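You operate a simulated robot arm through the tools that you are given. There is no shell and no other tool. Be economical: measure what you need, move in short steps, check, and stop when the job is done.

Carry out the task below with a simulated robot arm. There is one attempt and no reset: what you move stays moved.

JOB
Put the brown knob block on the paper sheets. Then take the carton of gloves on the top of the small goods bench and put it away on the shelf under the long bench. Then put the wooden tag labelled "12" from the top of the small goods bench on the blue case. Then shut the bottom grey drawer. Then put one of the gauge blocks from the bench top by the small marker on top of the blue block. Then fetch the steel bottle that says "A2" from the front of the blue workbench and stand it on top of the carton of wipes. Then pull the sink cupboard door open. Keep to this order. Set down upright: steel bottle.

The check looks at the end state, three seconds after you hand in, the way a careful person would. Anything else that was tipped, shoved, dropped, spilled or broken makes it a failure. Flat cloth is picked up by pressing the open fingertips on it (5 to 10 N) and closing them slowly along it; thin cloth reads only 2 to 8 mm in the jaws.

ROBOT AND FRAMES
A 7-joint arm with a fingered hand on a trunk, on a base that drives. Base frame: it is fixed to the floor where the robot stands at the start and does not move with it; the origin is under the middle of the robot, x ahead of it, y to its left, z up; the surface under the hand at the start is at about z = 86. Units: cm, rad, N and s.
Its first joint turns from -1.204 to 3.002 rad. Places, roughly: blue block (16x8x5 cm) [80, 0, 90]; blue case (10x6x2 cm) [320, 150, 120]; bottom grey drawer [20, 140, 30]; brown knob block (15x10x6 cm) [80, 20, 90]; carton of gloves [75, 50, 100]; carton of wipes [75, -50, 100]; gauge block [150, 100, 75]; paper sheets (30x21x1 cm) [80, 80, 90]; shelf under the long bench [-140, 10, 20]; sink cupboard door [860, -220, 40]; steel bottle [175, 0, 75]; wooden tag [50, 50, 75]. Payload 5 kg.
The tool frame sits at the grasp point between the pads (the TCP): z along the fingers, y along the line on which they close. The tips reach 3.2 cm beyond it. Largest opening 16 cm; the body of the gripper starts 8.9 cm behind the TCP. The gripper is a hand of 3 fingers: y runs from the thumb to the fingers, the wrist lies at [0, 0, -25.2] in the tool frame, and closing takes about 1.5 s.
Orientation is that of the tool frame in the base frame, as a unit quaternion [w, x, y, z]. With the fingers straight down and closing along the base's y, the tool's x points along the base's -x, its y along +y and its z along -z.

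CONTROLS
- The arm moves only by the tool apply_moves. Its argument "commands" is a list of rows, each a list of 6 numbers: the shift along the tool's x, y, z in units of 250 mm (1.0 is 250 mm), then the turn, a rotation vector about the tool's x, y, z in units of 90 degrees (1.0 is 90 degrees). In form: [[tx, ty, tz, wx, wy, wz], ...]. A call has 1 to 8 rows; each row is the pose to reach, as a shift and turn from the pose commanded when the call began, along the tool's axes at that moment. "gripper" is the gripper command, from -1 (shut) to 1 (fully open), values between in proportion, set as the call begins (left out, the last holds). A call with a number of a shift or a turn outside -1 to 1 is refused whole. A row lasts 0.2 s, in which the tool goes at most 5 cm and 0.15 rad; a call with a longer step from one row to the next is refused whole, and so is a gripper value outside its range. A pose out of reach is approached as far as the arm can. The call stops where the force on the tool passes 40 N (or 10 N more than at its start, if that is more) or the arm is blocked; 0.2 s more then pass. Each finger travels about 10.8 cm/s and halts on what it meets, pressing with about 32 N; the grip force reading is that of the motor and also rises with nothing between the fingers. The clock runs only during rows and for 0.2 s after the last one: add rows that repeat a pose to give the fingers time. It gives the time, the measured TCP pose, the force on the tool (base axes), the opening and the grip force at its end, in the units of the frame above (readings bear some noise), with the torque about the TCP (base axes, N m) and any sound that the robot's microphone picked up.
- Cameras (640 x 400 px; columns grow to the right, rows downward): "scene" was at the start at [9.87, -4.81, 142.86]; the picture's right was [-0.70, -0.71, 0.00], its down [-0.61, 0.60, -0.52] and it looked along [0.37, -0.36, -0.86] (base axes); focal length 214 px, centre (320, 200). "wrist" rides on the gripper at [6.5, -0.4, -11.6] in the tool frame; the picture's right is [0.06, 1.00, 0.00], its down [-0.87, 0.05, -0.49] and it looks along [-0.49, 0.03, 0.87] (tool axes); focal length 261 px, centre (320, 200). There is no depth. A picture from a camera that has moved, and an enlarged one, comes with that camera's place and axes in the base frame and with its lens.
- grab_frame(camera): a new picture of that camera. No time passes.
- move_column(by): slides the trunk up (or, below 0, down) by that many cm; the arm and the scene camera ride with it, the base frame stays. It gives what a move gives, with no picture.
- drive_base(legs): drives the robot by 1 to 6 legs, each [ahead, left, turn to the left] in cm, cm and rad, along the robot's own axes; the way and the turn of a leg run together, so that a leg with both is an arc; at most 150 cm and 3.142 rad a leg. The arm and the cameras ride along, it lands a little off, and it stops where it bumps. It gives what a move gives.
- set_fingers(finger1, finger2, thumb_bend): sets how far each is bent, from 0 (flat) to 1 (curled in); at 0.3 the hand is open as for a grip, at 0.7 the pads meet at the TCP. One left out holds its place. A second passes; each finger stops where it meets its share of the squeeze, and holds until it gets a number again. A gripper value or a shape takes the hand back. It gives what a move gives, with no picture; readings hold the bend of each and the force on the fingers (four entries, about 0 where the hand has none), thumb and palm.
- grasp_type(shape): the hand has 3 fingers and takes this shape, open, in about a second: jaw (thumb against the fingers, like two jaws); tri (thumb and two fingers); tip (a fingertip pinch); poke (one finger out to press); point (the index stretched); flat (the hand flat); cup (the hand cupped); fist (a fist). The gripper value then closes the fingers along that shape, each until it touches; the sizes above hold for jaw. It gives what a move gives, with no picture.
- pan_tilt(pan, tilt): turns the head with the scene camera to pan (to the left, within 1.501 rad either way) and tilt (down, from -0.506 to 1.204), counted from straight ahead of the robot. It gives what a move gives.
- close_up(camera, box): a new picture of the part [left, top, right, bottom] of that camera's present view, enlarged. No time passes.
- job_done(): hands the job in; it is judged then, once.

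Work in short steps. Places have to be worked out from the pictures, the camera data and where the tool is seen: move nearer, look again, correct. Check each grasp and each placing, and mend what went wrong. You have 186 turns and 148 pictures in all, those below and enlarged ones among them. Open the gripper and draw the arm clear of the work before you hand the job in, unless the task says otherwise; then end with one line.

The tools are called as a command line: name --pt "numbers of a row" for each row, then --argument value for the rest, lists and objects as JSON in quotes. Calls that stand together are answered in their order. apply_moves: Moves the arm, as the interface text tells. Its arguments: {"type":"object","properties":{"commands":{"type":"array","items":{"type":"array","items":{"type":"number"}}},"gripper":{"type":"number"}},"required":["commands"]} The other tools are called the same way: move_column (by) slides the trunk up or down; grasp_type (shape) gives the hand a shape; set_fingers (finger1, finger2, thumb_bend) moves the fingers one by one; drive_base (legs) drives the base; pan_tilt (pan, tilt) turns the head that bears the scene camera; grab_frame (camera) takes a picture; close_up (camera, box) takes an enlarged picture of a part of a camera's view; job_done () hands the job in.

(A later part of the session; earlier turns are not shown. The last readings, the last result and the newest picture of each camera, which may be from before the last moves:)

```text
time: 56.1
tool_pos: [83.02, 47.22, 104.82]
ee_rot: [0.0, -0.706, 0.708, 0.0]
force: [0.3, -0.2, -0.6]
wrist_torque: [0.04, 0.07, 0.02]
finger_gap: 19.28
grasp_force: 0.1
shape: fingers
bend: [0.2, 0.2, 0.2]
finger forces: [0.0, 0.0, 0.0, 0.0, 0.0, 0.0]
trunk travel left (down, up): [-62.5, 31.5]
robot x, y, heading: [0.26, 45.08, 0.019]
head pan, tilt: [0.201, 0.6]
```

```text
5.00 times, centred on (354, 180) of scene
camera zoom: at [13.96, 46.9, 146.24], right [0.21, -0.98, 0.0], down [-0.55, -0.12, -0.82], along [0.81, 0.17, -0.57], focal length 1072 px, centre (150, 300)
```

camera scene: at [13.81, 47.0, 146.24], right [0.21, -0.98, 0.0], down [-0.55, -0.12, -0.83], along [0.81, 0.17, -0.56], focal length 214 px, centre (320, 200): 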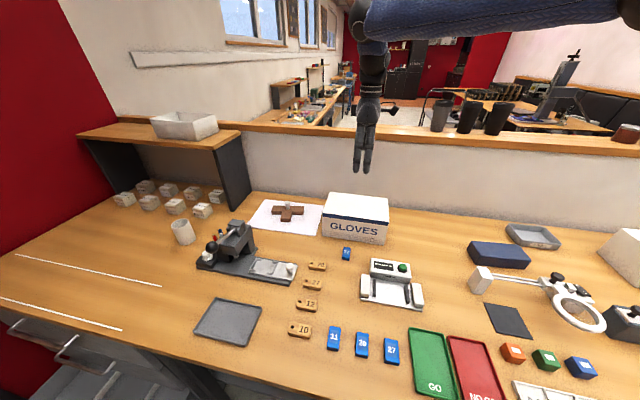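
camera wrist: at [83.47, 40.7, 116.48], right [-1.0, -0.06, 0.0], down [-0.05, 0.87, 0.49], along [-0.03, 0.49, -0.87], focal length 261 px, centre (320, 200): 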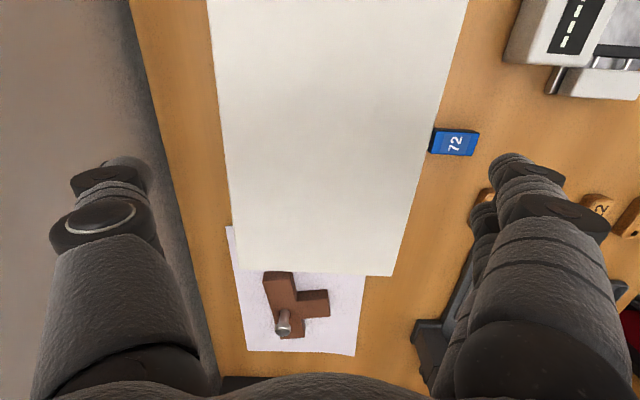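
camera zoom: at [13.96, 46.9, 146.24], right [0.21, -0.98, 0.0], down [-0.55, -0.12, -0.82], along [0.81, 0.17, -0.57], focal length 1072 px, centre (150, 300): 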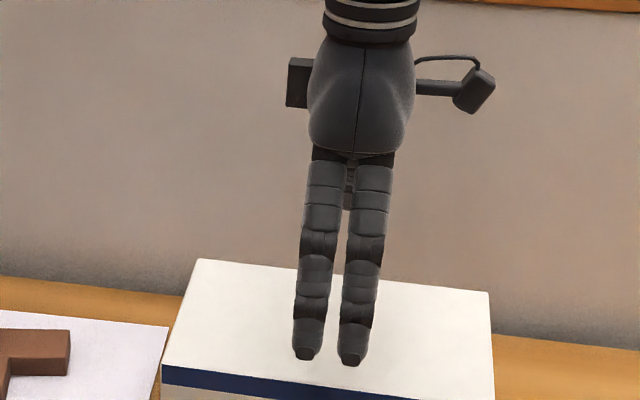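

The hand straddles the carton with ~2 cm each side. I descend to z≈92.5 and close.

apply_moves --pt "0 0.008 0.12 0 0 0" --pt "0 0.008 0.25 0 0 0" --pt "0 0.008 0.38 0 0 0" --pt "0 0.008 0.49 0 0 0"

set_fingers --finger1 0.45 --finger2 0.45 --thumb_bend 0.45

grab_frame --camera "wrist"

```text
time: 57.0
tool_pos: [82.88, 47.4, 94.73]
ee_rot: [0.005, -0.706, 0.709, -0.001]
force: [-9.2, -4.4, 22.1]
wrist_torque: [0.13, -0.16, 0.05]
finger_gap: 20.74
grasp_force: 18.7
shape: fingers
bend: [0.18, 0.18, 0.19]
finger forces: [11.4, 11.0, 0.1, 0.0, 14.6, 0.1]
trunk travel left (down, up): [-62.5, 31.5]
robot x, y, heading: [0.04, 45.01, 0.008]
head pan, tilt: [0.201, 0.6]
stopped in row 4: the force on the tool passed its limit at 51 N (the readings are from after the stop); the commanded pose is now the measured one
```

```text
time: 58.0
tool_pos: [82.94, 47.17, 94.51]
ee_rot: [0.004, -0.706, 0.708, -0.001]
force: [7.9, -0.8, 19.0]
wrist_torque: [0.04, -0.11, -0.04]
finger_gap: 18.7
grasp_force: 49.4
shape: fingers
bend: [0.41, 0.41, 0.41]
finger forces: [21.7, 21.5, 0.0, 0.0, 54.7, 0.0]
trunk travel left (down, up): [-62.5, 31.5]
robot x, y, heading: [0.06, 45.16, 0.015]
head pan, tilt: [0.201, 0.6]
```

```text
116 pictures are left
camera wrist: at [83.33, 40.68, 106.22], right [-1.0, -0.06, -0.01], down [-0.05, 0.87, 0.49], along [-0.02, 0.49, -0.87], focal length 261 px, centre (320, 200)
```

wrist: 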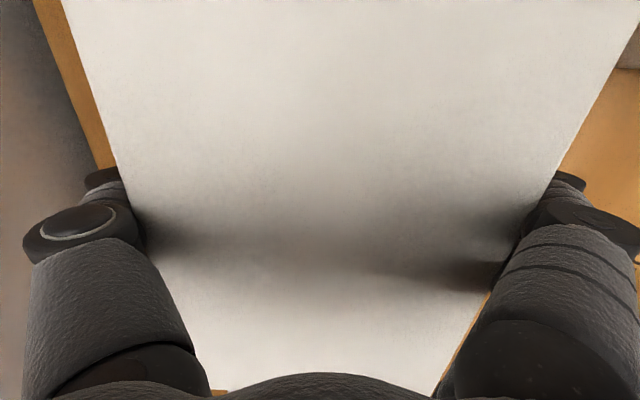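

The descent stopped at 94.7 with the top edges pressing the inner finger segments. I reopen, rise to about 96.2 to clear, and close the jaws there.

set_fingers --finger1 0.2 --finger2 0.2 --thumb_bend 0.2

apply_moves --pt "0 0 -0.04 0 0 0" --pt "0 0 -0.06 0 0 0" --pt "0 0 -0.06 0 0 0"

apply_moves --pt "0 0 0 0 0 0" --pt "0 0 0 0 0 0" --pt "0 0 0 0 0 0" --pt "0 0 0 0 0 0" --pt "0 0 0 0 0 0" --gripper -1

grab_frame --camera "wrist"

close_up --camera "scene" --box '[290, 150, 418, 250]'

```text
time: 59.0
tool_pos: [82.77, 47.3, 94.72]
ee_rot: [0.004, -0.706, 0.708, 0.0]
force: [-3.9, -2.9, 36.8]
wrist_torque: [0.09, 0.21, -0.06]
finger_gap: 20.76
grasp_force: 19.0
shape: fingers
bend: [0.19, 0.19, 0.19]
finger forces: [10.7, 10.2, 0.0, 0.0, 17.3, 0.0]
trunk travel left (down, up): [-62.5, 31.5]
robot x, y, heading: [0.0, 44.81, 0.012]
head pan, tilt: [0.201, 0.6]
```

```text
time: 59.8
tool_pos: [82.85, 47.31, 95.99]
ee_rot: [0.003, -0.706, 0.708, 0.0]
force: [-0.5, -0.4, 0.1]
wrist_torque: [-0.01, -0.04, -0.03]
finger_gap: 19.52
grasp_force: 1.5
shape: fingers
bend: [0.19, 0.19, 0.2]
finger forces: [1.0, 0.9, 0.0, 0.1, 1.1, 0.0]
trunk travel left (down, up): [-62.5, 31.5]
robot x, y, heading: [0.39, 45.16, 0.008]
head pan, tilt: [0.201, 0.6]
```

```text
time: 61.0
tool_pos: [83.03, 47.23, 95.87]
ee_rot: [0.003, -0.705, 0.709, 0.0]
force: [0.4, 0.3, -3.7]
wrist_torque: [0.0, 0.0, -0.01]
finger_gap: 13.79
grasp_force: 32.0
shape: tri
bend: [0.54, 0.54, 0.0]
finger forces: [36.5, 36.1, 0.0, 0.1, 73.7, 0.1]
trunk travel left (down, up): [-62.5, 31.5]
robot x, y, heading: [-0.12, 45.09, 0.012]
head pan, tilt: [0.201, 0.6]
```

```text
115 pictures are left
camera wrist: at [83.39, 40.69, 107.56], right [-1.0, -0.06, 0.0], down [-0.05, 0.87, 0.49], along [-0.02, 0.49, -0.87], focal length 261 px, centre (320, 200)
```

wrist: 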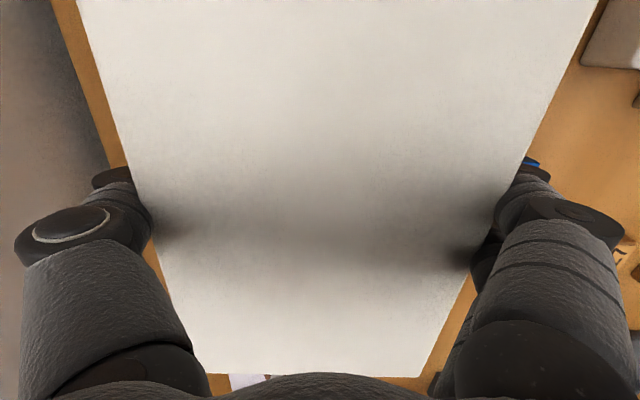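

```text
4.00 times, centred on (354, 200) of scene
camera zoom: at [13.92, 46.94, 146.23], right [0.21, -0.98, 0.0], down [-0.55, -0.12, -0.82], along [0.81, 0.17, -0.57], focal length 858 px, centre (184, 200)
```

zoom: 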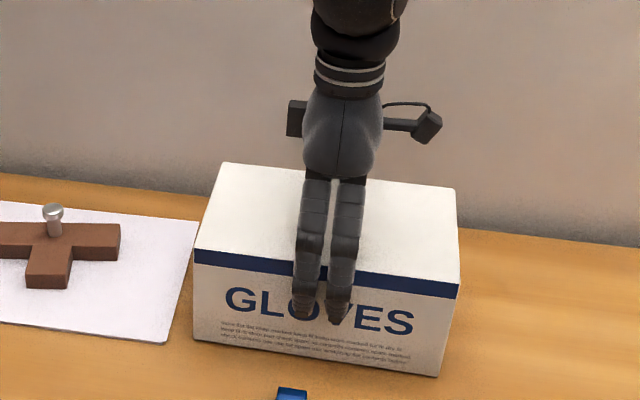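

Firm grip, tips well down the sides. I lift a little to test.

apply_moves --pt "0 0 -0.04 0 0 0" --pt "0 0 -0.08 0 0 0" --pt "0 0 -0.14 0 0 0" --pt "0 0 -0.14 0 0 0"

grab_frame --camera "scene"

```text
time: 62.0
tool_pos: [82.98, 47.31, 99.44]
ee_rot: [0.003, -0.706, 0.708, 0.0]
force: [-0.3, -0.1, -4.4]
wrist_torque: [-0.04, 0.04, -0.02]
finger_gap: 13.83
grasp_force: 31.8
shape: tri
bend: [0.54, 0.54, 0.0]
finger forces: [36.3, 36.1, 0.0, 0.1, 73.6, 0.0]
trunk travel left (down, up): [-62.5, 31.5]
robot x, y, heading: [-0.14, 45.33, 0.019]
head pan, tilt: [0.201, 0.6]
```

```text
113 pictures are left
camera scene: at [13.98, 46.92, 146.22], right [0.21, -0.98, 0.0], down [-0.55, -0.12, -0.82], along [0.81, 0.17, -0.57], focal length 214 px, centre (320, 200)
```

scene: 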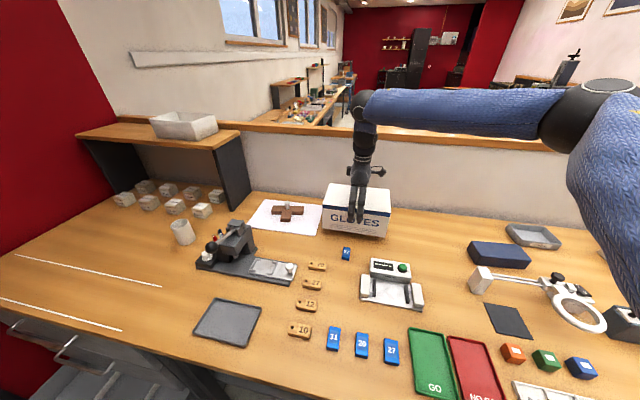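

Carton is up (≈4 N). I raise the trunk, pull the arm in, and back off.

move_column --by 18

apply_moves --pt "0 0.12 0 0 0 0" --pt "0 0.24 0 0 0 0" --pt "0 0.37 0 0 0 0" --pt "0 0.5 0 0 0 0" --pt "0 0.62 0 0 0 0" --pt "0 0.75 0 0 0 0" --pt "0 0.88 0 0 0 0" --pt "0 1.0 0 0 0 0"

drive_base --legs '[[-30, -40, 0]]'

grab_frame --camera "scene"

```text
time: 64.0
tool_pos: [82.99, 47.3, 117.5]
ee_rot: [0.002, -0.706, 0.708, -0.001]
force: [-0.1, 0.9, -5.1]
wrist_torque: [0.01, 0.04, 0.02]
finger_gap: 13.82
grasp_force: 31.6
shape: tri
bend: [0.54, 0.54, 0.0]
finger forces: [36.4, 36.1, 0.1, 0.1, 73.6, 0.0]
trunk travel left (down, up): [-80.5, 13.5]
robot x, y, heading: [0.56, 45.11, 0.012]
head pan, tilt: [0.201, 0.6]
```

```text
time: 65.8
tool_pos: [57.78, 47.36, 117.35]
ee_rot: [0.003, -0.705, 0.709, -0.001]
force: [0.4, 1.3, -4.1]
wrist_torque: [0.03, -0.01, -0.01]
finger_gap: 13.82
grasp_force: 32.0
shape: tri
bend: [0.54, 0.54, 0.0]
finger forces: [36.1, 35.7, 0.0, 0.0, 72.7, 0.1]
trunk travel left (down, up): [-80.5, 13.5]
robot x, y, heading: [0.21, 45.18, 0.009]
head pan, tilt: [0.201, 0.6]
```

```text
time: 68.8
tool_pos: [28.29, 7.11, 117.38]
ee_rot: [0.003, -0.705, 0.709, 0.0]
force: [-0.1, -1.1, -4.6]
wrist_torque: [0.01, 0.01, 0.0]
finger_gap: 13.83
grasp_force: 32.1
shape: tri
bend: [0.54, 0.54, 0.0]
finger forces: [36.0, 35.8, 0.1, 0.1, 72.8, 0.0]
trunk travel left (down, up): [-80.5, 13.5]
robot x, y, heading: [-29.12, 4.95, 0.009]
head pan, tilt: [0.201, 0.6]
```

```text
112 pictures are left
camera scene: at [-15.76, 6.69, 164.24], right [0.21, -0.98, 0.0], down [-0.55, -0.12, -0.83], along [0.81, 0.17, -0.56], focal length 214 px, centre (320, 200)
```

scene: 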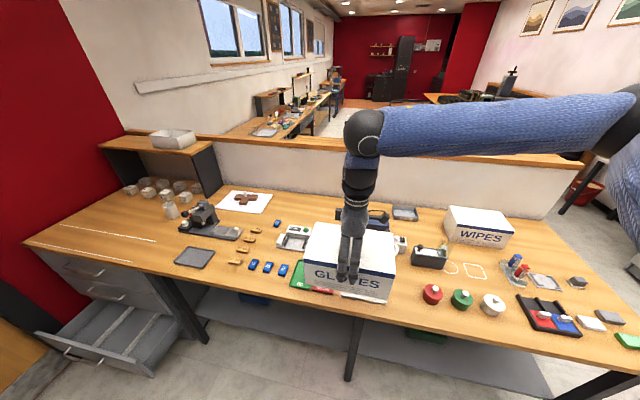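

Now I turn to face the long bench and shift to line up with a free stretch of shelf at y≈-20.

drive_base --legs '[[0, 0, 3.13], [0, 25, 0]]'

pan_tilt --pan 0.3 --tilt 0.75

grab_frame --camera "scene"

```text
time: 77.9
tool_pos: [-87.72, -20.77, 117.21]
ee_rot: [-0.001, 0.72, 0.694, -0.003]
force: [-0.1, 0.5, -4.2]
wrist_torque: [0.02, -0.01, 0.02]
finger_gap: 13.72
grasp_force: 32.1
shape: tri
bend: [0.55, 0.55, 0.0]
finger forces: [33.1, 32.8, 0.1, 0.0, 67.0, 0.1]
trunk travel left (down, up): [-80.5, 13.5]
robot x, y, heading: [-30.14, -20.18, 3.117]
head pan, tilt: [0.201, 0.6]
```

```text
time: 78.6
tool_pos: [-87.67, -20.75, 117.2]
ee_rot: [-0.001, 0.721, 0.693, -0.003]
force: [0.0, 0.0, -3.9]
wrist_torque: [0.0, 0.0, 0.02]
finger_gap: 13.71
grasp_force: 32.2
shape: tri
bend: [0.55, 0.55, 0.0]
finger forces: [33.1, 32.8, 0.1, 0.1, 67.0, 0.0]
trunk travel left (down, up): [-80.5, 13.5]
robot x, y, heading: [-29.95, -20.37, 3.114]
head pan, tilt: [0.3, 0.75]
```

```text
111 pictures are left
camera scene: at [-43.01, -22.48, 162.95], right [-0.27, 0.96, 0.0], down [0.66, 0.19, -0.73], along [-0.7, -0.2, -0.68], focal length 214 px, centre (320, 200)
```

scene: 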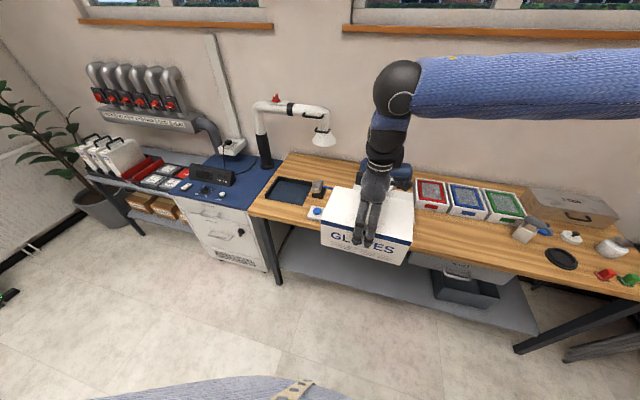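

The carton hangs 10 cm before the bench edge. I back off 10 cm and shift 25 cm left, clear of the hanging drawer, then look before lowering.

drive_base --legs '[[-10, 25, 0.02]]'

move_column --by -79

pan_tilt --pan 0.0 --tilt 0.3

grab_frame --camera "scene"

```text
time: 80.5
tool_pos: [-77.94, -47.15, 117.36]
ee_rot: [-0.001, 0.713, 0.701, -0.003]
force: [0.8, -0.6, -3.6]
wrist_torque: [0.02, 0.0, 0.02]
finger_gap: 13.73
grasp_force: 31.6
shape: tri
bend: [0.55, 0.55, 0.0]
finger forces: [33.1, 32.8, 0.0, 0.0, 67.0, 0.0]
trunk travel left (down, up): [-80.5, 13.5]
robot x, y, heading: [-20.23, -45.34, 3.137]
head pan, tilt: [0.3, 0.75]
```

```text
refused: -79 is not a number from -40 to 40
```

```text
time: 81.4
tool_pos: [-77.99, -46.94, 117.15]
ee_rot: [-0.001, 0.713, 0.701, -0.002]
force: [-0.4, -0.1, -5.4]
wrist_torque: [0.01, -0.01, -0.04]
finger_gap: 13.71
grasp_force: 32.3
shape: tri
bend: [0.55, 0.55, 0.0]
finger forces: [33.2, 32.7, 0.1, 0.0, 67.0, 0.0]
trunk travel left (down, up): [-80.5, 13.5]
robot x, y, heading: [-20.24, -45.4, 3.135]
head pan, tilt: [0.0, 0.3]
```

```text
110 pictures are left
camera scene: at [-34.68, -45.36, 166.97], right [0.0, 1.0, 0.0], down [0.3, 0.0, -0.95], along [-0.95, 0.0, -0.3], focal length 214 px, centre (320, 200)
```

scene: 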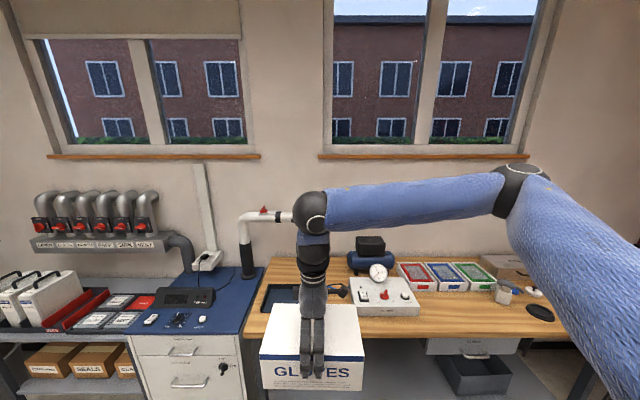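

Lowering the trunk in two steps, with a look after each.

move_column --by -40

move_column --by -39

grab_frame --camera "scene"

grab_frame --camera "wrist"

```text
time: 85.2
tool_pos: [-77.93, -46.98, 77.23]
ee_rot: [0.001, 0.714, 0.701, -0.003]
force: [0.0, 0.2, -4.3]
wrist_torque: [-0.02, -0.01, 0.01]
finger_gap: 13.71
grasp_force: 32.4
shape: tri
bend: [0.55, 0.55, 0.0]
finger forces: [33.1, 32.7, 0.1, 0.0, 67.0, 0.0]
trunk travel left (down, up): [-40.5, 53.5]
robot x, y, heading: [-20.05, -45.21, 3.141]
head pan, tilt: [0.0, 0.3]
```

```text
time: 89.0
tool_pos: [-77.96, -46.97, 38.3]
ee_rot: [-0.001, 0.714, 0.701, -0.002]
force: [-0.3, 0.0, -5.0]
wrist_torque: [-0.02, 0.01, -0.02]
finger_gap: 13.7
grasp_force: 31.7
shape: tri
bend: [0.55, 0.55, 0.0]
finger forces: [33.1, 32.8, 0.1, 0.0, 67.0, 0.0]
trunk travel left (down, up): [-1.5, 92.5]
robot x, y, heading: [-20.26, -45.69, 3.143]
head pan, tilt: [0.0, 0.3]
```

```text
109 pictures are left
camera scene: at [-34.61, -45.41, 87.99], right [0.0, 1.0, 0.0], down [0.3, 0.0, -0.96], along [-0.96, 0.0, -0.3], focal length 214 px, centre (320, 200)
```

scene: 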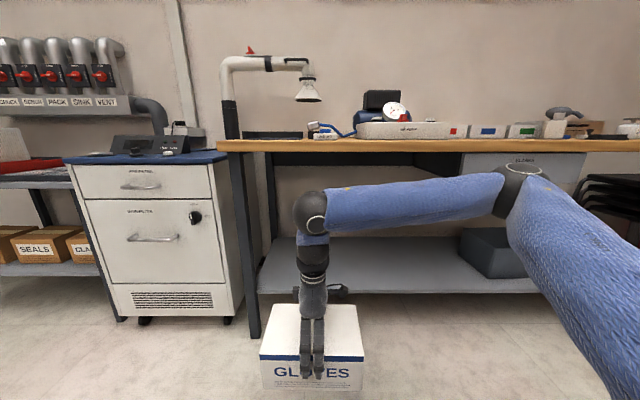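

```text
108 pictures are left
camera wrist: at [-78.09, -40.54, 49.94], right [1.0, 0.05, 0.0], down [0.04, -0.87, 0.49], along [0.02, -0.49, -0.87], focal length 261 px, centre (320, 200)
```

wrist: 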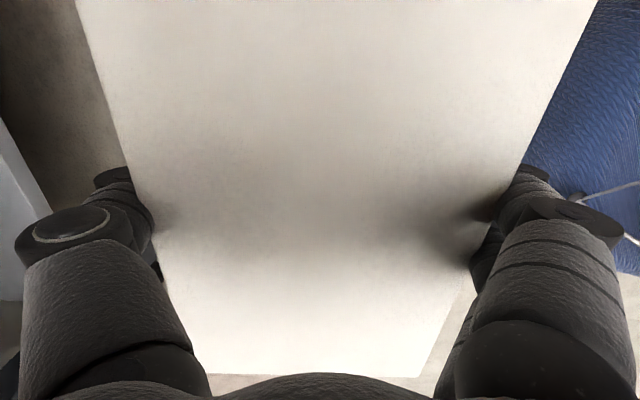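

Before moving in, I check the shelf edge height precisely.

close_up --camera "scene" --box '[230, 210, 390, 310]'

```text
4.00 times, centred on (310, 260) of scene
camera zoom: at [-34.61, -45.41, 87.99], right [0.0, 1.0, 0.0], down [0.3, 0.0, -0.96], along [-0.96, 0.0, -0.3], focal length 858 px, centre (360, -40)
```

zoom: 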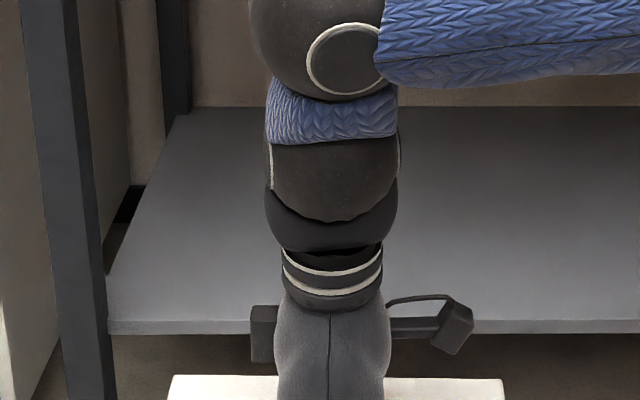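

Shelf top is about z 23.6; the carton bottom is at about 28.4. I reach the arm forward (straightening the elbow) so that only hand and forearm enter under the bench.

apply_moves --pt "0 -0.12 0 0 0 0" --pt "0 -0.24 0 0 0 0" --pt "0 -0.37 0 0 0 0" --pt "0 -0.5 0 0 0 0" --pt "0 -0.62 0 0 0 0" --pt "0 -0.75 0 0 0 0" --pt "0 -0.88 0 0 0 0" --pt "0 -1.0 0 0 0 0"

grab_frame --camera "scene"

```text
time: 90.8
tool_pos: [-103.12, -46.5, 38.37]
ee_rot: [0.0, 0.713, 0.701, -0.003]
force: [0.6, -0.4, -4.4]
wrist_torque: [0.01, 0.0, -0.01]
finger_gap: 13.71
grasp_force: 31.7
shape: tri
bend: [0.55, 0.55, 0.0]
finger forces: [33.1, 32.8, 0.1, 0.1, 66.9, 0.0]
trunk travel left (down, up): [-1.5, 92.5]
robot x, y, heading: [-20.28, -45.91, 3.14]
head pan, tilt: [0.0, 0.3]
```

```text
106 pictures are left
camera scene: at [-34.61, -45.39, 87.98], right [0.0, 1.0, 0.0], down [0.3, 0.0, -0.96], along [-0.96, 0.0, -0.3], focal length 214 px, centre (320, 200)
```

scene: 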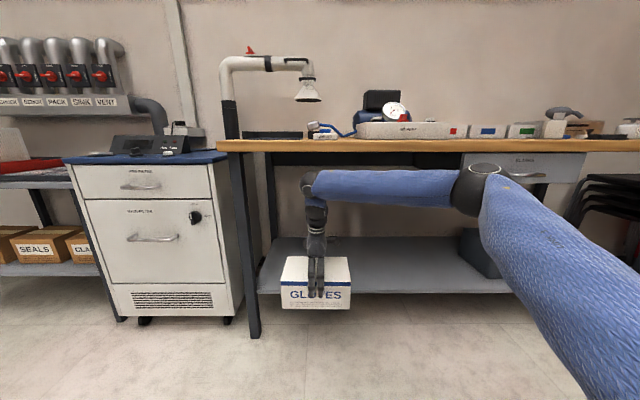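

Wrist knuckle top is near the bench apron height (~77), so I lower 2.5 cm, then extend another 11 cm.

apply_moves --pt "0 0 0.1 0 0 0" --pt "0 -0.1 0.1 0 0 0" --pt "0 -0.2 0.1 0 0 0" --pt "0 -0.32 0.1 0 0 0" --pt "0 -0.44 0.1 0 0 0"

grab_frame --camera "scene"

```text
time: 92.0
tool_pos: [-114.05, -46.37, 35.85]
ee_rot: [-0.001, 0.714, 0.7, -0.003]
force: [0.4, 0.5, -3.9]
wrist_torque: [-0.02, 0.01, -0.02]
finger_gap: 13.69
grasp_force: 32.1
shape: tri
bend: [0.55, 0.55, 0.0]
finger forces: [33.0, 32.6, 0.1, 0.0, 66.6, 0.0]
trunk travel left (down, up): [-1.5, 92.5]
robot x, y, heading: [-20.36, -45.2, 3.139]
head pan, tilt: [0.0, 0.3]
```

```text
105 pictures are left
camera scene: at [-34.62, -45.39, 87.98], right [0.0, 1.0, 0.0], down [0.3, 0.0, -0.96], along [-0.96, 0.0, -0.3], focal length 214 px, centre (320, 200)
```

scene: 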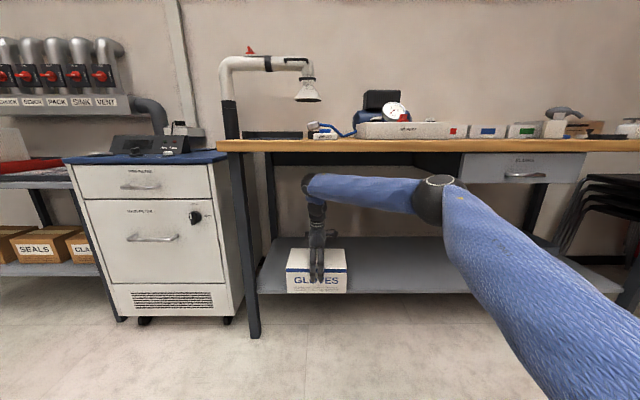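

Clear so far. I drive forward 8 cm to bring the carton fully over the shelf.

drive_base --legs '[[8.5, 0, 0]]'

grab_frame --camera "scene"

```text
time: 93.0
tool_pos: [-122.6, -46.36, 35.69]
ee_rot: [0.0, 0.713, 0.701, -0.002]
force: [0.4, 0.2, -5.0]
wrist_torque: [0.0, -0.01, 0.01]
finger_gap: 13.72
grasp_force: 31.1
shape: tri
bend: [0.55, 0.55, 0.0]
finger forces: [33.1, 32.7, 0.0, 0.1, 66.6, 0.0]
trunk travel left (down, up): [-1.5, 92.5]
robot x, y, heading: [-29.05, -45.48, 3.143]
head pan, tilt: [0.0, 0.3]
```

```text
104 pictures are left
camera scene: at [-43.23, -45.4, 87.98], right [0.0, 1.0, 0.0], down [0.3, 0.0, -0.96], along [-0.96, 0.0, -0.3], focal length 214 px, centre (320, 200)
```

scene: 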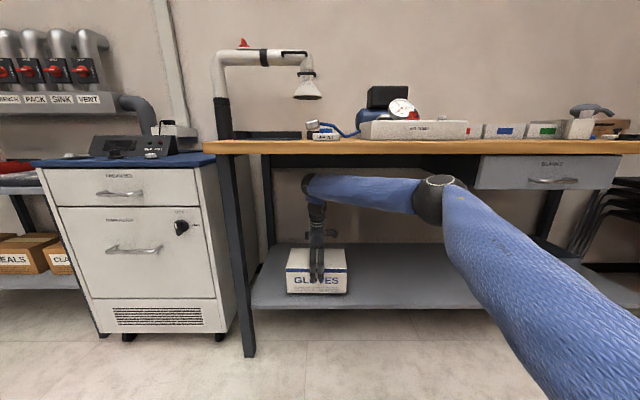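

Carton is over the shelf; I lower slowly until it touches.

apply_moves --pt "0 0 0.02 0 0 0" --pt "0 0 0.04 0 0 0" --pt "0 0 0.055 0 0 0" --pt "0 0 0.07 0 0 0" --pt "0 0 0.07 0 0 0"

```text
time: 94.2
tool_pos: [-122.6, -46.49, 33.96]
ee_rot: [0.0, 0.713, 0.701, -0.002]
force: [-0.3, 0.0, -3.7]
wrist_torque: [-0.01, 0.04, 0.01]
finger_gap: 13.71
grasp_force: 32.3
shape: tri
bend: [0.55, 0.55, 0.0]
finger forces: [33.0, 32.8, 0.0, 0.1, 66.4, 0.0]
trunk travel left (down, up): [-1.5, 92.5]
robot x, y, heading: [-28.93, -45.64, 3.14]
head pan, tilt: [0.0, 0.3]
```

Not yet touching; continuing in small steps.

apply_moves --pt "0 0 0.012 0 0 0" --pt "0 0 0.024 0 0 0" --pt "0 0 0.036 0 0 0"

```text
time: 95.0
tool_pos: [-122.75, -46.57, 33.75]
ee_rot: [-0.001, 0.713, 0.701, -0.005]
force: [-2.2, 0.3, 28.3]
wrist_torque: [-0.07, -2.19, 0.14]
finger_gap: 13.64
grasp_force: 31.9
shape: tri
bend: [0.56, 0.56, 0.0]
finger forces: [34.2, 33.7, 0.0, 0.1, 64.9, 0.0]
trunk travel left (down, up): [-1.5, 92.5]
robot x, y, heading: [-28.77, -45.58, 3.139]
head pan, tilt: [0.0, 0.3]
```

Touched down at 28 N. I relieve the pressure, open wide, then slide the hand out sideways (toward -y) along the carton instead of rising into the bench apron.

apply_moves --pt "0 0 -0.024 0 0 0" --pt "0 0 -0.024 0 0 0"

set_fingers --finger1 0.2 --finger2 0.2 --thumb_bend 0.2

grab_frame --camera "wrist"

```text
time: 95.6
tool_pos: [-122.6, -46.31, 33.59]
ee_rot: [0.0, 0.713, 0.701, -0.002]
force: [-3.9, -1.3, 4.1]
wrist_torque: [-0.06, -0.31, -0.05]
finger_gap: 13.62
grasp_force: 32.3
shape: tri
bend: [0.56, 0.56, 0.0]
finger forces: [31.5, 31.2, 0.0, 0.1, 65.8, 0.0]
trunk travel left (down, up): [-1.5, 92.5]
robot x, y, heading: [-28.88, -45.63, 3.141]
head pan, tilt: [0.0, 0.3]
```

```text
time: 96.6
tool_pos: [-122.53, -46.38, 33.84]
ee_rot: [-0.001, 0.713, 0.701, -0.004]
force: [-6.1, -1.3, 9.2]
wrist_torque: [0.03, 0.6, 0.06]
finger_gap: 19.75
grasp_force: 4.7
shape: fingers
bend: [0.2, 0.2, 0.19]
finger forces: [0.1, 0.0, 0.1, 0.1, 9.5, 0.1]
trunk travel left (down, up): [-1.5, 92.5]
robot x, y, heading: [-28.74, -45.32, 3.14]
head pan, tilt: [0.0, 0.3]
```

```text
103 pictures are left
camera wrist: at [-122.73, -39.94, 45.53], right [1.0, 0.05, -0.01], down [0.04, -0.87, 0.49], along [0.02, -0.49, -0.87], focal length 261 px, centre (320, 200)
```

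wrist: 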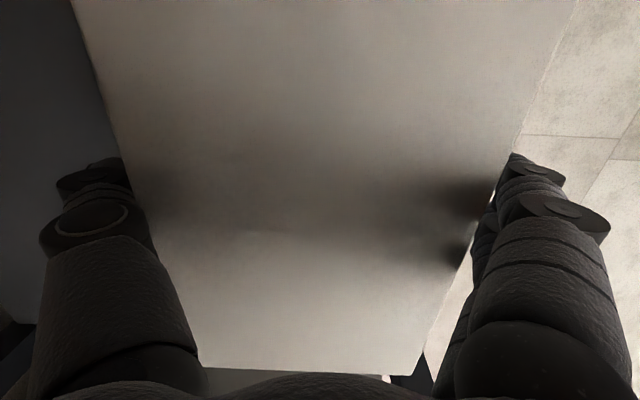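

The thumb still leans on the carton's back edge; I rise 1.5 cm and centre the hand.

apply_moves --pt "0 -0.012 -0.03 0 0 0" --pt "0 -0.024 -0.06 0 0 0" --pt "0 -0.024 -0.06 0 0 0"

set_fingers --finger1 0.17 --finger2 0.17 --thumb_bend 0.17

grab_frame --camera "wrist"

close_up --camera "scene" --box '[230, 140, 470, 320]'

```text
time: 97.4
tool_pos: [-123.21, -46.36, 35.31]
ee_rot: [-0.001, 0.713, 0.701, -0.002]
force: [0.2, 0.2, 0.5]
wrist_torque: [-0.03, 0.02, -0.03]
finger_gap: 19.34
grasp_force: 0.0
shape: fingers
bend: [0.2, 0.2, 0.2]
finger forces: [0.0, 0.0, 0.0, 0.0, 0.1, 0.0]
trunk travel left (down, up): [-1.5, 92.5]
robot x, y, heading: [-28.68, -45.13, 3.144]
head pan, tilt: [0.0, 0.3]
```

```text
time: 98.4
tool_pos: [-123.13, -46.46, 35.32]
ee_rot: [-0.001, 0.713, 0.701, -0.003]
force: [0.9, -0.6, 0.1]
wrist_torque: [-0.02, 0.02, 0.01]
finger_gap: 19.89
grasp_force: 0.0
shape: fingers
bend: [0.17, 0.17, 0.17]
finger forces: [0.0, 0.1, 0.0, 0.0, 0.1, 0.0]
trunk travel left (down, up): [-1.5, 92.5]
robot x, y, heading: [-28.86, -45.4, 3.141]
head pan, tilt: [0.0, 0.3]
```

```text
102 pictures are left
camera wrist: at [-123.32, -39.92, 46.95], right [1.0, 0.05, 0.0], down [0.04, -0.87, 0.49], along [0.02, -0.49, -0.87], focal length 261 px, centre (320, 200)
```

wrist: 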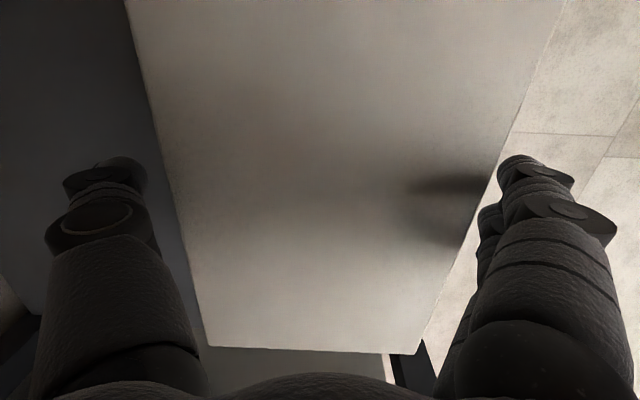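

```text
2.22 times, centred on (350, 230) of scene
camera zoom: at [-43.22, -45.4, 87.98], right [0.0, 1.0, 0.0], down [0.3, 0.0, -0.96], along [-0.96, 0.0, -0.3], focal length 477 px, centre (253, 133)
```

zoom: 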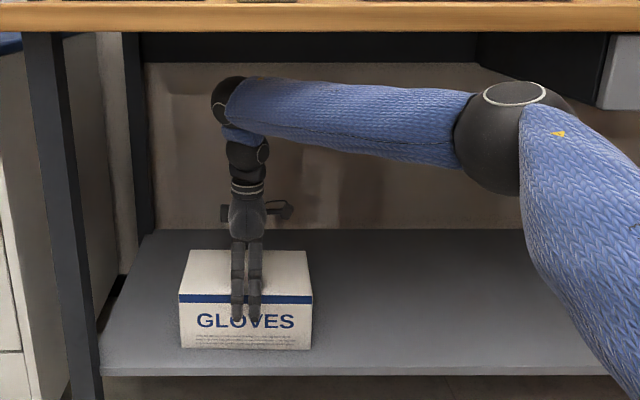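

There's no front apron: the dark band ends at the back legs. So I rise 4.3 cm (wrist top ≈78 under z 82) and pull straight back.

apply_moves --pt "0 0 -0.06 0 0 0" --pt "0 0 -0.12 0 0 0" --pt "0 0 -0.175 0 0 0" --pt "0 0 -0.175 0 0 0"

close_up --camera "scene" --box '[230, 140, 470, 320]'

```text
time: 99.4
tool_pos: [-123.14, -46.48, 39.82]
ee_rot: [0.0, 0.713, 0.701, -0.003]
force: [-0.2, 0.1, -0.6]
wrist_torque: [0.0, -0.03, -0.02]
finger_gap: 19.91
grasp_force: 0.1
shape: fingers
bend: [0.17, 0.17, 0.17]
finger forces: [0.0, 0.0, 0.1, 0.1, 0.0, 0.0]
trunk travel left (down, up): [-1.5, 92.5]
robot x, y, heading: [-28.6, -45.29, 3.142]
head pan, tilt: [0.0, 0.3]
```

```text
2.22 times, centred on (350, 230) of scene
camera zoom: at [-43.21, -45.4, 87.98], right [0.0, 1.0, 0.0], down [0.3, 0.0, -0.96], along [-0.96, 0.0, -0.3], focal length 477 px, centre (253, 133)
```

zoom: 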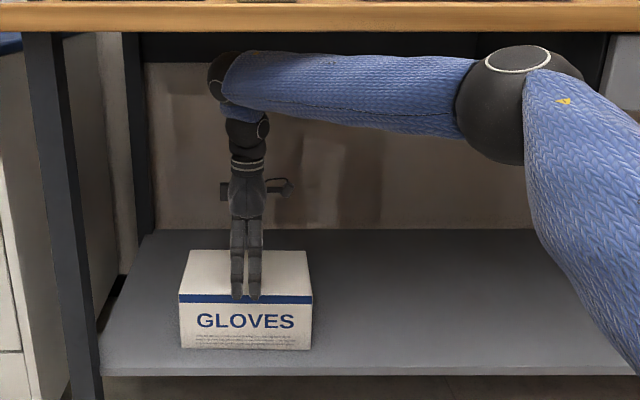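

Finger tips are about 1 cm above the carton top. I drive straight back and raise the trunk.

drive_base --legs '[[-32, 0, 0]]'

grab_frame --camera "scene"

```text
time: 101.6
tool_pos: [-91.09, -46.49, 39.77]
ee_rot: [0.0, 0.713, 0.701, -0.002]
force: [0.5, -0.2, -0.2]
wrist_torque: [0.02, 0.04, 0.01]
finger_gap: 19.91
grasp_force: 0.0
shape: fingers
bend: [0.17, 0.17, 0.17]
finger forces: [0.1, 0.0, 0.0, 0.1, 0.0, 0.1]
trunk travel left (down, up): [-1.5, 92.5]
robot x, y, heading: [3.17, -45.38, 3.139]
head pan, tilt: [0.0, 0.3]
```

```text
99 pictures are left
camera scene: at [-11.28, -45.44, 87.98], right [0.0, 1.0, 0.0], down [0.3, 0.0, -0.96], along [-0.96, 0.0, -0.3], focal length 214 px, centre (320, 200)
```

scene: 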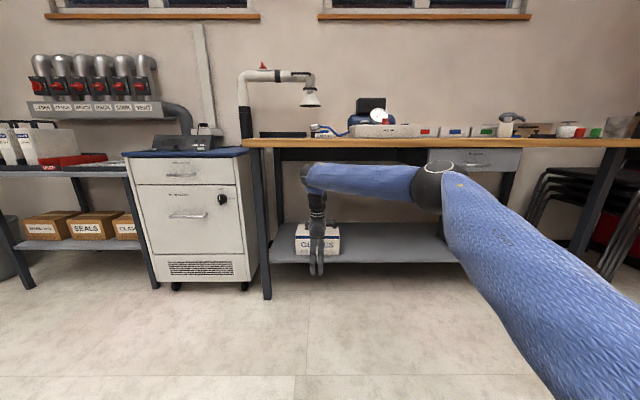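

Carton is on the shelf. Raising the trunk and pulling in the arm.

move_column --by 40

move_column --by 21

apply_moves --pt "0 0.12 0 0 0 0" --pt "0 0.24 0 0 0 0" --pt "0 0.37 -0.1 0 0 0" --pt "0 0.5 -0.2 0 0 0" --pt "0 0.62 -0.3 0 0 0" --pt "0 0.75 -0.4 0 0 0" --pt "0 0.88 -0.5 0 0 0" --pt "0 1.0 -0.6 0 0 0" --gripper -0.4

apply_moves --pt "0 0.1 0 0 0 0.09" --pt "0 0.2 0 0 0 0.18" --pt "0 0.3 0 0 0 0.27" --pt "0 0.3 0 0 0 0.36" --pt "0 0.3 0 0 0 0.45" --pt "0 0.3 0 0 0 0.54" --pt "0 0.3 0 0 0 0.63" --pt "0 0.3 0 0 0 0.72"

```text
time: 105.4
tool_pos: [-91.26, -46.41, 79.71]
ee_rot: [0.0, 0.713, 0.701, -0.002]
force: [-0.4, 0.4, -0.3]
wrist_torque: [0.0, 0.0, 0.01]
finger_gap: 19.88
grasp_force: 0.1
shape: fingers
bend: [0.17, 0.17, 0.17]
finger forces: [0.1, 0.1, 0.1, 0.0, 0.0, 0.0]
trunk travel left (down, up): [-41.5, 52.5]
robot x, y, heading: [2.88, -45.56, 3.142]
head pan, tilt: [0.0, 0.3]
```

```text
time: 107.6
tool_pos: [-91.16, -46.43, 100.74]
ee_rot: [-0.001, 0.713, 0.701, -0.003]
force: [-0.7, 0.3, -0.4]
wrist_torque: [0.03, -0.01, 0.02]
finger_gap: 19.92
grasp_force: 0.1
shape: fingers
bend: [0.17, 0.17, 0.17]
finger forces: [0.1, 0.0, 0.0, 0.0, 0.1, 0.0]
trunk travel left (down, up): [-62.5, 31.5]
robot x, y, heading: [3.01, -45.66, 3.141]
head pan, tilt: [0.0, 0.3]
```

```text
time: 109.4
tool_pos: [-66.03, -46.86, 115.62]
ee_rot: [-0.001, 0.713, 0.701, -0.003]
force: [0.3, -0.5, 0.7]
wrist_torque: [-0.02, 0.01, 0.02]
finger_gap: 4.82
grasp_force: 0.1
shape: tri
bend: [0.73, 0.73, 0.7]
finger forces: [0.1, 0.0, 0.1, 0.0, 0.0, 0.1]
trunk travel left (down, up): [-62.5, 31.5]
robot x, y, heading: [3.06, -45.44, 3.137]
head pan, tilt: [0.0, 0.3]
```

```text
time: 111.2
tool_pos: [-58.65, -46.96, 115.55]
ee_rot: [0.001, 0.978, 0.208, -0.002]
force: [-0.4, 0.0, 0.5]
wrist_torque: [0.04, 0.0, 0.01]
finger_gap: 4.86
grasp_force: 0.1
shape: tri
bend: [0.73, 0.73, 0.7]
finger forces: [0.0, 0.1, 0.0, 0.0, 0.0, 0.0]
trunk travel left (down, up): [-62.5, 31.5]
robot x, y, heading: [3.16, -45.77, 3.138]
head pan, tilt: [0.0, 0.3]
```

Driving to stand before the tags.

drive_base --legs '[[30, 0, 0], [0, 0, -3.135], [5, 95, 0]]'

pan_tilt --pan 0.15 --tilt 0.8

grab_frame --camera "scene"

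grab_frame --camera "wrist"

```text
time: 125.2
tool_pos: [38.86, 51.21, 115.62]
ee_rot: [0.003, -0.213, 0.977, 0.001]
force: [0.1, 0.2, -0.4]
wrist_torque: [-0.02, -0.01, -0.01]
finger_gap: 4.84
grasp_force: 0.0
shape: tri
bend: [0.73, 0.73, 0.7]
finger forces: [0.1, 0.0, 0.0, 0.0, 0.0, 0.0]
trunk travel left (down, up): [-62.5, 31.5]
robot x, y, heading: [-22.94, 49.45, 0.008]
head pan, tilt: [0.0, 0.3]
```

```text
time: 126.1
tool_pos: [38.99, 51.29, 115.64]
ee_rot: [0.002, -0.212, 0.977, 0.002]
force: [-0.1, 0.2, 0.0]
wrist_torque: [0.03, 0.02, -0.01]
finger_gap: 4.81
grasp_force: 0.0
shape: tri
bend: [0.73, 0.73, 0.7]
finger forces: [0.0, 0.0, 0.0, 0.1, 0.0, 0.0]
trunk travel left (down, up): [-62.5, 31.5]
robot x, y, heading: [-22.39, 49.43, 0.003]
head pan, tilt: [0.15, 0.799]
```

```text
98 pictures are left
camera scene: at [-9.8, 50.58, 144.56], right [0.15, -0.99, 0.0], down [-0.71, -0.11, -0.7], along [0.69, 0.11, -0.72], focal length 214 px, centre (320, 200)
```

scene: 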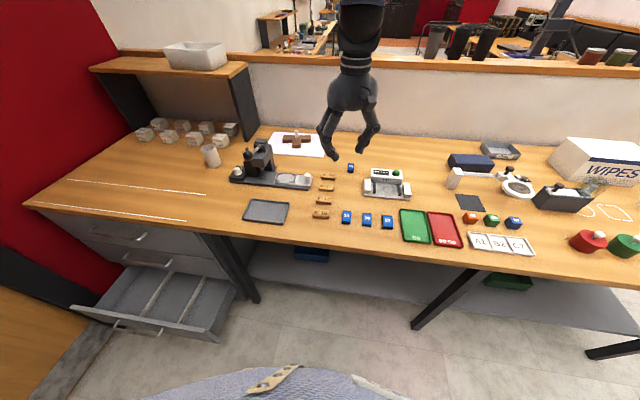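

```text
97 pictures are left
camera wrist: at [33.17, 47.99, 127.21], right [-0.47, 0.88, 0.0], down [0.77, 0.41, 0.5], along [0.44, 0.23, -0.87], focal length 261 px, centre (320, 200)
```

wrist: 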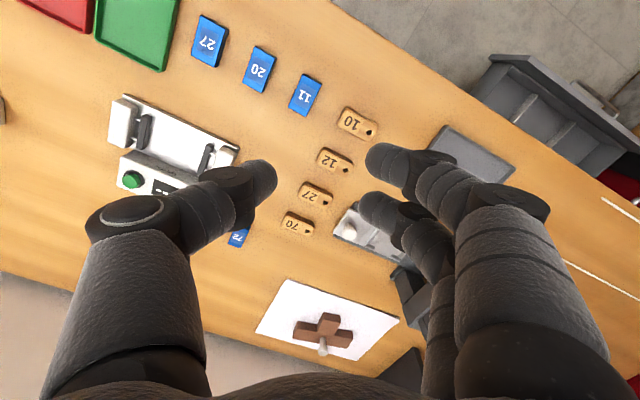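

Wooden tag 12 is at about (45.7, 57.3). I zoom to see its shape and thickness.

close_up --camera "wrist" --box '[255, 90, 415, 250]'

close_up --camera "scene" --box '[280, 160, 376, 220]'

```text
2.50 times, centred on (335, 170) of wrist
camera zoom: at [33.17, 47.99, 127.21], right [-0.47, 0.88, 0.0], down [0.77, 0.41, 0.5], along [0.44, 0.23, -0.87], focal length 652 px, centre (282, 275)
```

zoom: 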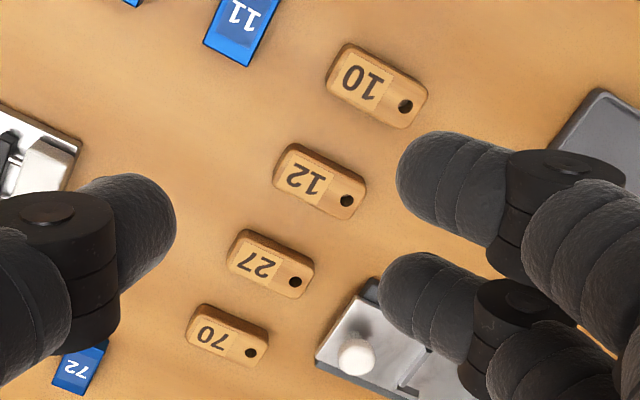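

```text
6.67 times, centred on (328, 190) of scene
camera zoom: at [-9.8, 50.58, 144.56], right [0.15, -0.99, 0.0], down [-0.71, -0.11, -0.7], along [0.69, 0.11, -0.72], focal length 1430 px, centre (267, 267)
```

zoom: 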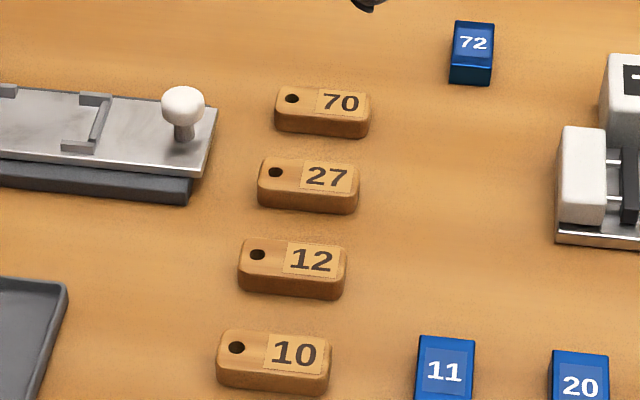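

I move over the tag with jaws closing along its length (y), open to ~8.5 cm.

apply_moves --pt "-0.087 0.03 0 0 0 0.068" --pt "-0.174 0.06 0 0 0 0.136" --pt "-0.26 0.09 0 0 0 0.204" --pt "-0.347 0.121 0 0 0 0.272" --pt "-0.347 0.121 0.19 0 0 0.272" --pt "-0.347 0.121 0.38 0 0 0.272" --pt "-0.347 0.121 0.57 0 0 0.272" --pt "-0.347 0.121 0.74 0 0 0.272" --gripper 0.06

grab_frame --camera "wrist"

```text
time: 127.9
tool_pos: [45.81, 57.79, 97.03]
ee_rot: [0.002, -0.001, 1.0, 0.001]
force: [0.0, -0.2, -1.2]
wrist_torque: [0.0, 0.01, -0.01]
finger_gap: 8.41
grasp_force: 0.0
shape: tri
bend: [0.72, 0.72, 0.7]
finger forces: [0.0, 0.1, 0.1, 0.0, 0.0, 0.0]
trunk travel left (down, up): [-62.5, 31.5]
robot x, y, heading: [-22.72, 49.23, 0.006]
head pan, tilt: [0.15, 0.799]
```

```text
94 pictures are left
camera wrist: at [39.24, 57.2, 108.61], right [-0.06, 1.0, 0.0], down [0.87, 0.05, 0.5], along [0.49, 0.03, -0.87], focal length 261 px, centre (320, 200)
```

wrist: 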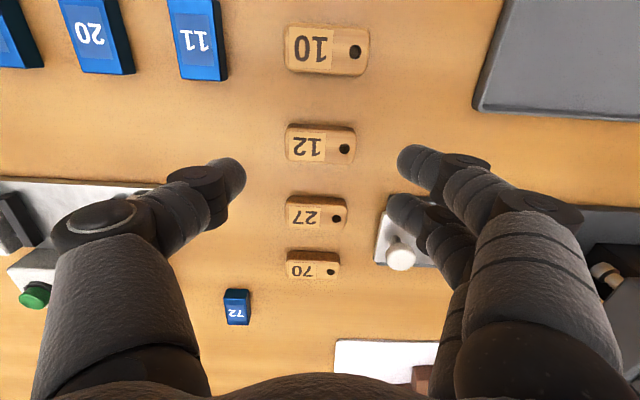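

Well centred. I descend to z≈89.7 and close.

apply_moves --pt "0.007 -0.006 0.12 0 0 0" --pt "0.007 -0.006 0.23 0 0 0" --pt "0.007 -0.006 0.293 0 0 0"

apply_moves --pt "0 0 0 0 0 0" --pt "0 0 0 0 0 0" --pt "0 0 0 0 0 0" --pt "0 0 0 0 0 0" --pt "0 0 0 0 0 0" --gripper -1

grab_frame --camera "wrist"

```text
time: 128.7
tool_pos: [45.65, 57.48, 89.75]
ee_rot: [0.003, 0.0, 1.0, 0.001]
force: [-0.5, 0.2, -0.6]
wrist_torque: [0.01, -0.04, 0.01]
finger_gap: 8.42
grasp_force: 0.1
shape: tri
bend: [0.72, 0.72, 0.7]
finger forces: [0.0, 0.1, 0.1, 0.1, 0.0, 0.0]
trunk travel left (down, up): [-62.5, 31.5]
robot x, y, heading: [-23.22, 49.19, 0.0]
head pan, tilt: [0.15, 0.799]
```

```text
time: 129.9
tool_pos: [45.36, 57.56, 89.8]
ee_rot: [0.003, 0.001, 1.0, 0.001]
force: [1.2, -3.5, 8.7]
wrist_torque: [0.17, -0.08, -0.06]
finger_gap: 4.1
grasp_force: 32.0
shape: tri
bend: [0.77, 0.72, 0.7]
finger forces: [3.4, 25.1, 0.0, 0.0, 28.8, 0.0]
trunk travel left (down, up): [-62.5, 31.5]
robot x, y, heading: [-22.9, 49.25, 0.004]
head pan, tilt: [0.15, 0.799]
```

```text
93 pictures are left
camera wrist: at [38.98, 56.94, 101.48], right [-0.06, 1.0, 0.0], down [0.87, 0.05, 0.5], along [0.5, 0.03, -0.87], focal length 261 px, centre (320, 200)
```

wrist: 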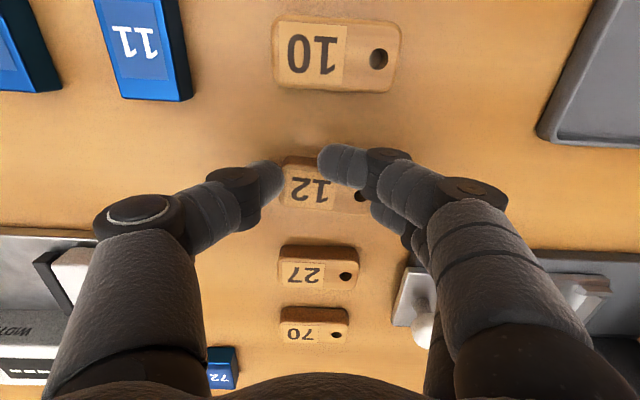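

Finger 1 missed the narrow end of the tag. I open, rise, and turn 90° to grip across its width instead.

apply_moves --pt "0 0 0 0 0 0" --pt "0 0 0 0 0 0" --pt "0 0 0 0 0 0" --pt "0 0 -0.1 0 0 0" --pt "0 0 -0.25 0 0 0" --pt "0 0 -0.34 0 0 -0.09" --pt "0 0 -0.34 0 0 -0.18" --pt "0 0 -0.34 0 0 -0.27" --gripper 0.06

apply_moves --pt "0 0 0 0 0 -0.091" --pt "0 0 0 0 0 -0.182" --pt "0 0 0 0 0 -0.273" --pt "0 0 0 0 0 -0.365" --pt "0 0 0 0 0 -0.456" --pt "0 0 0 0 0 -0.547" --pt "0 0 0 0 0 -0.638" --pt "0 0 0 0 0 -0.73" --gripper -0.25

grab_frame --camera "wrist"

```text
time: 131.7
tool_pos: [45.53, 57.45, 98.32]
ee_rot: [0.002, -0.212, 0.977, 0.001]
force: [-1.0, -0.3, -0.2]
wrist_torque: [-0.01, -0.04, 0.03]
finger_gap: 8.4
grasp_force: 0.0
shape: tri
bend: [0.72, 0.72, 0.7]
finger forces: [0.0, 0.0, 0.0, 0.0, 0.0, 0.2]
trunk travel left (down, up): [-62.5, 31.5]
robot x, y, heading: [-22.7, 49.76, 0.003]
head pan, tilt: [0.15, 0.799]
```

```text
time: 133.5
tool_pos: [45.35, 57.51, 98.37]
ee_rot: [-0.003, 0.709, -0.705, 0.0]
force: [0.8, 0.3, 0.3]
wrist_torque: [0.02, -0.03, 0.03]
finger_gap: 6.06
grasp_force: 0.0
shape: tri
bend: [0.73, 0.73, 0.7]
finger forces: [0.0, 0.0, 0.0, 0.0, 0.1, 0.0]
trunk travel left (down, up): [-62.5, 31.5]
robot x, y, heading: [-22.8, 49.4, 0.004]
head pan, tilt: [0.15, 0.799]
```

```text
92 pictures are left
camera wrist: at [45.89, 50.8, 109.96], right [-1.0, -0.07, 0.0], down [-0.06, 0.87, 0.49], along [-0.03, 0.49, -0.87], focal length 261 px, centre (320, 200)
```

wrist: 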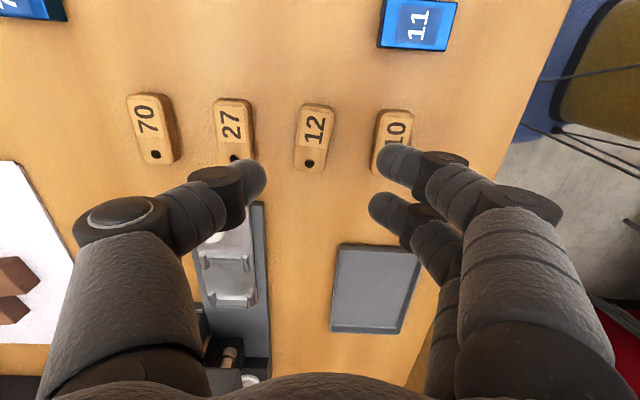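

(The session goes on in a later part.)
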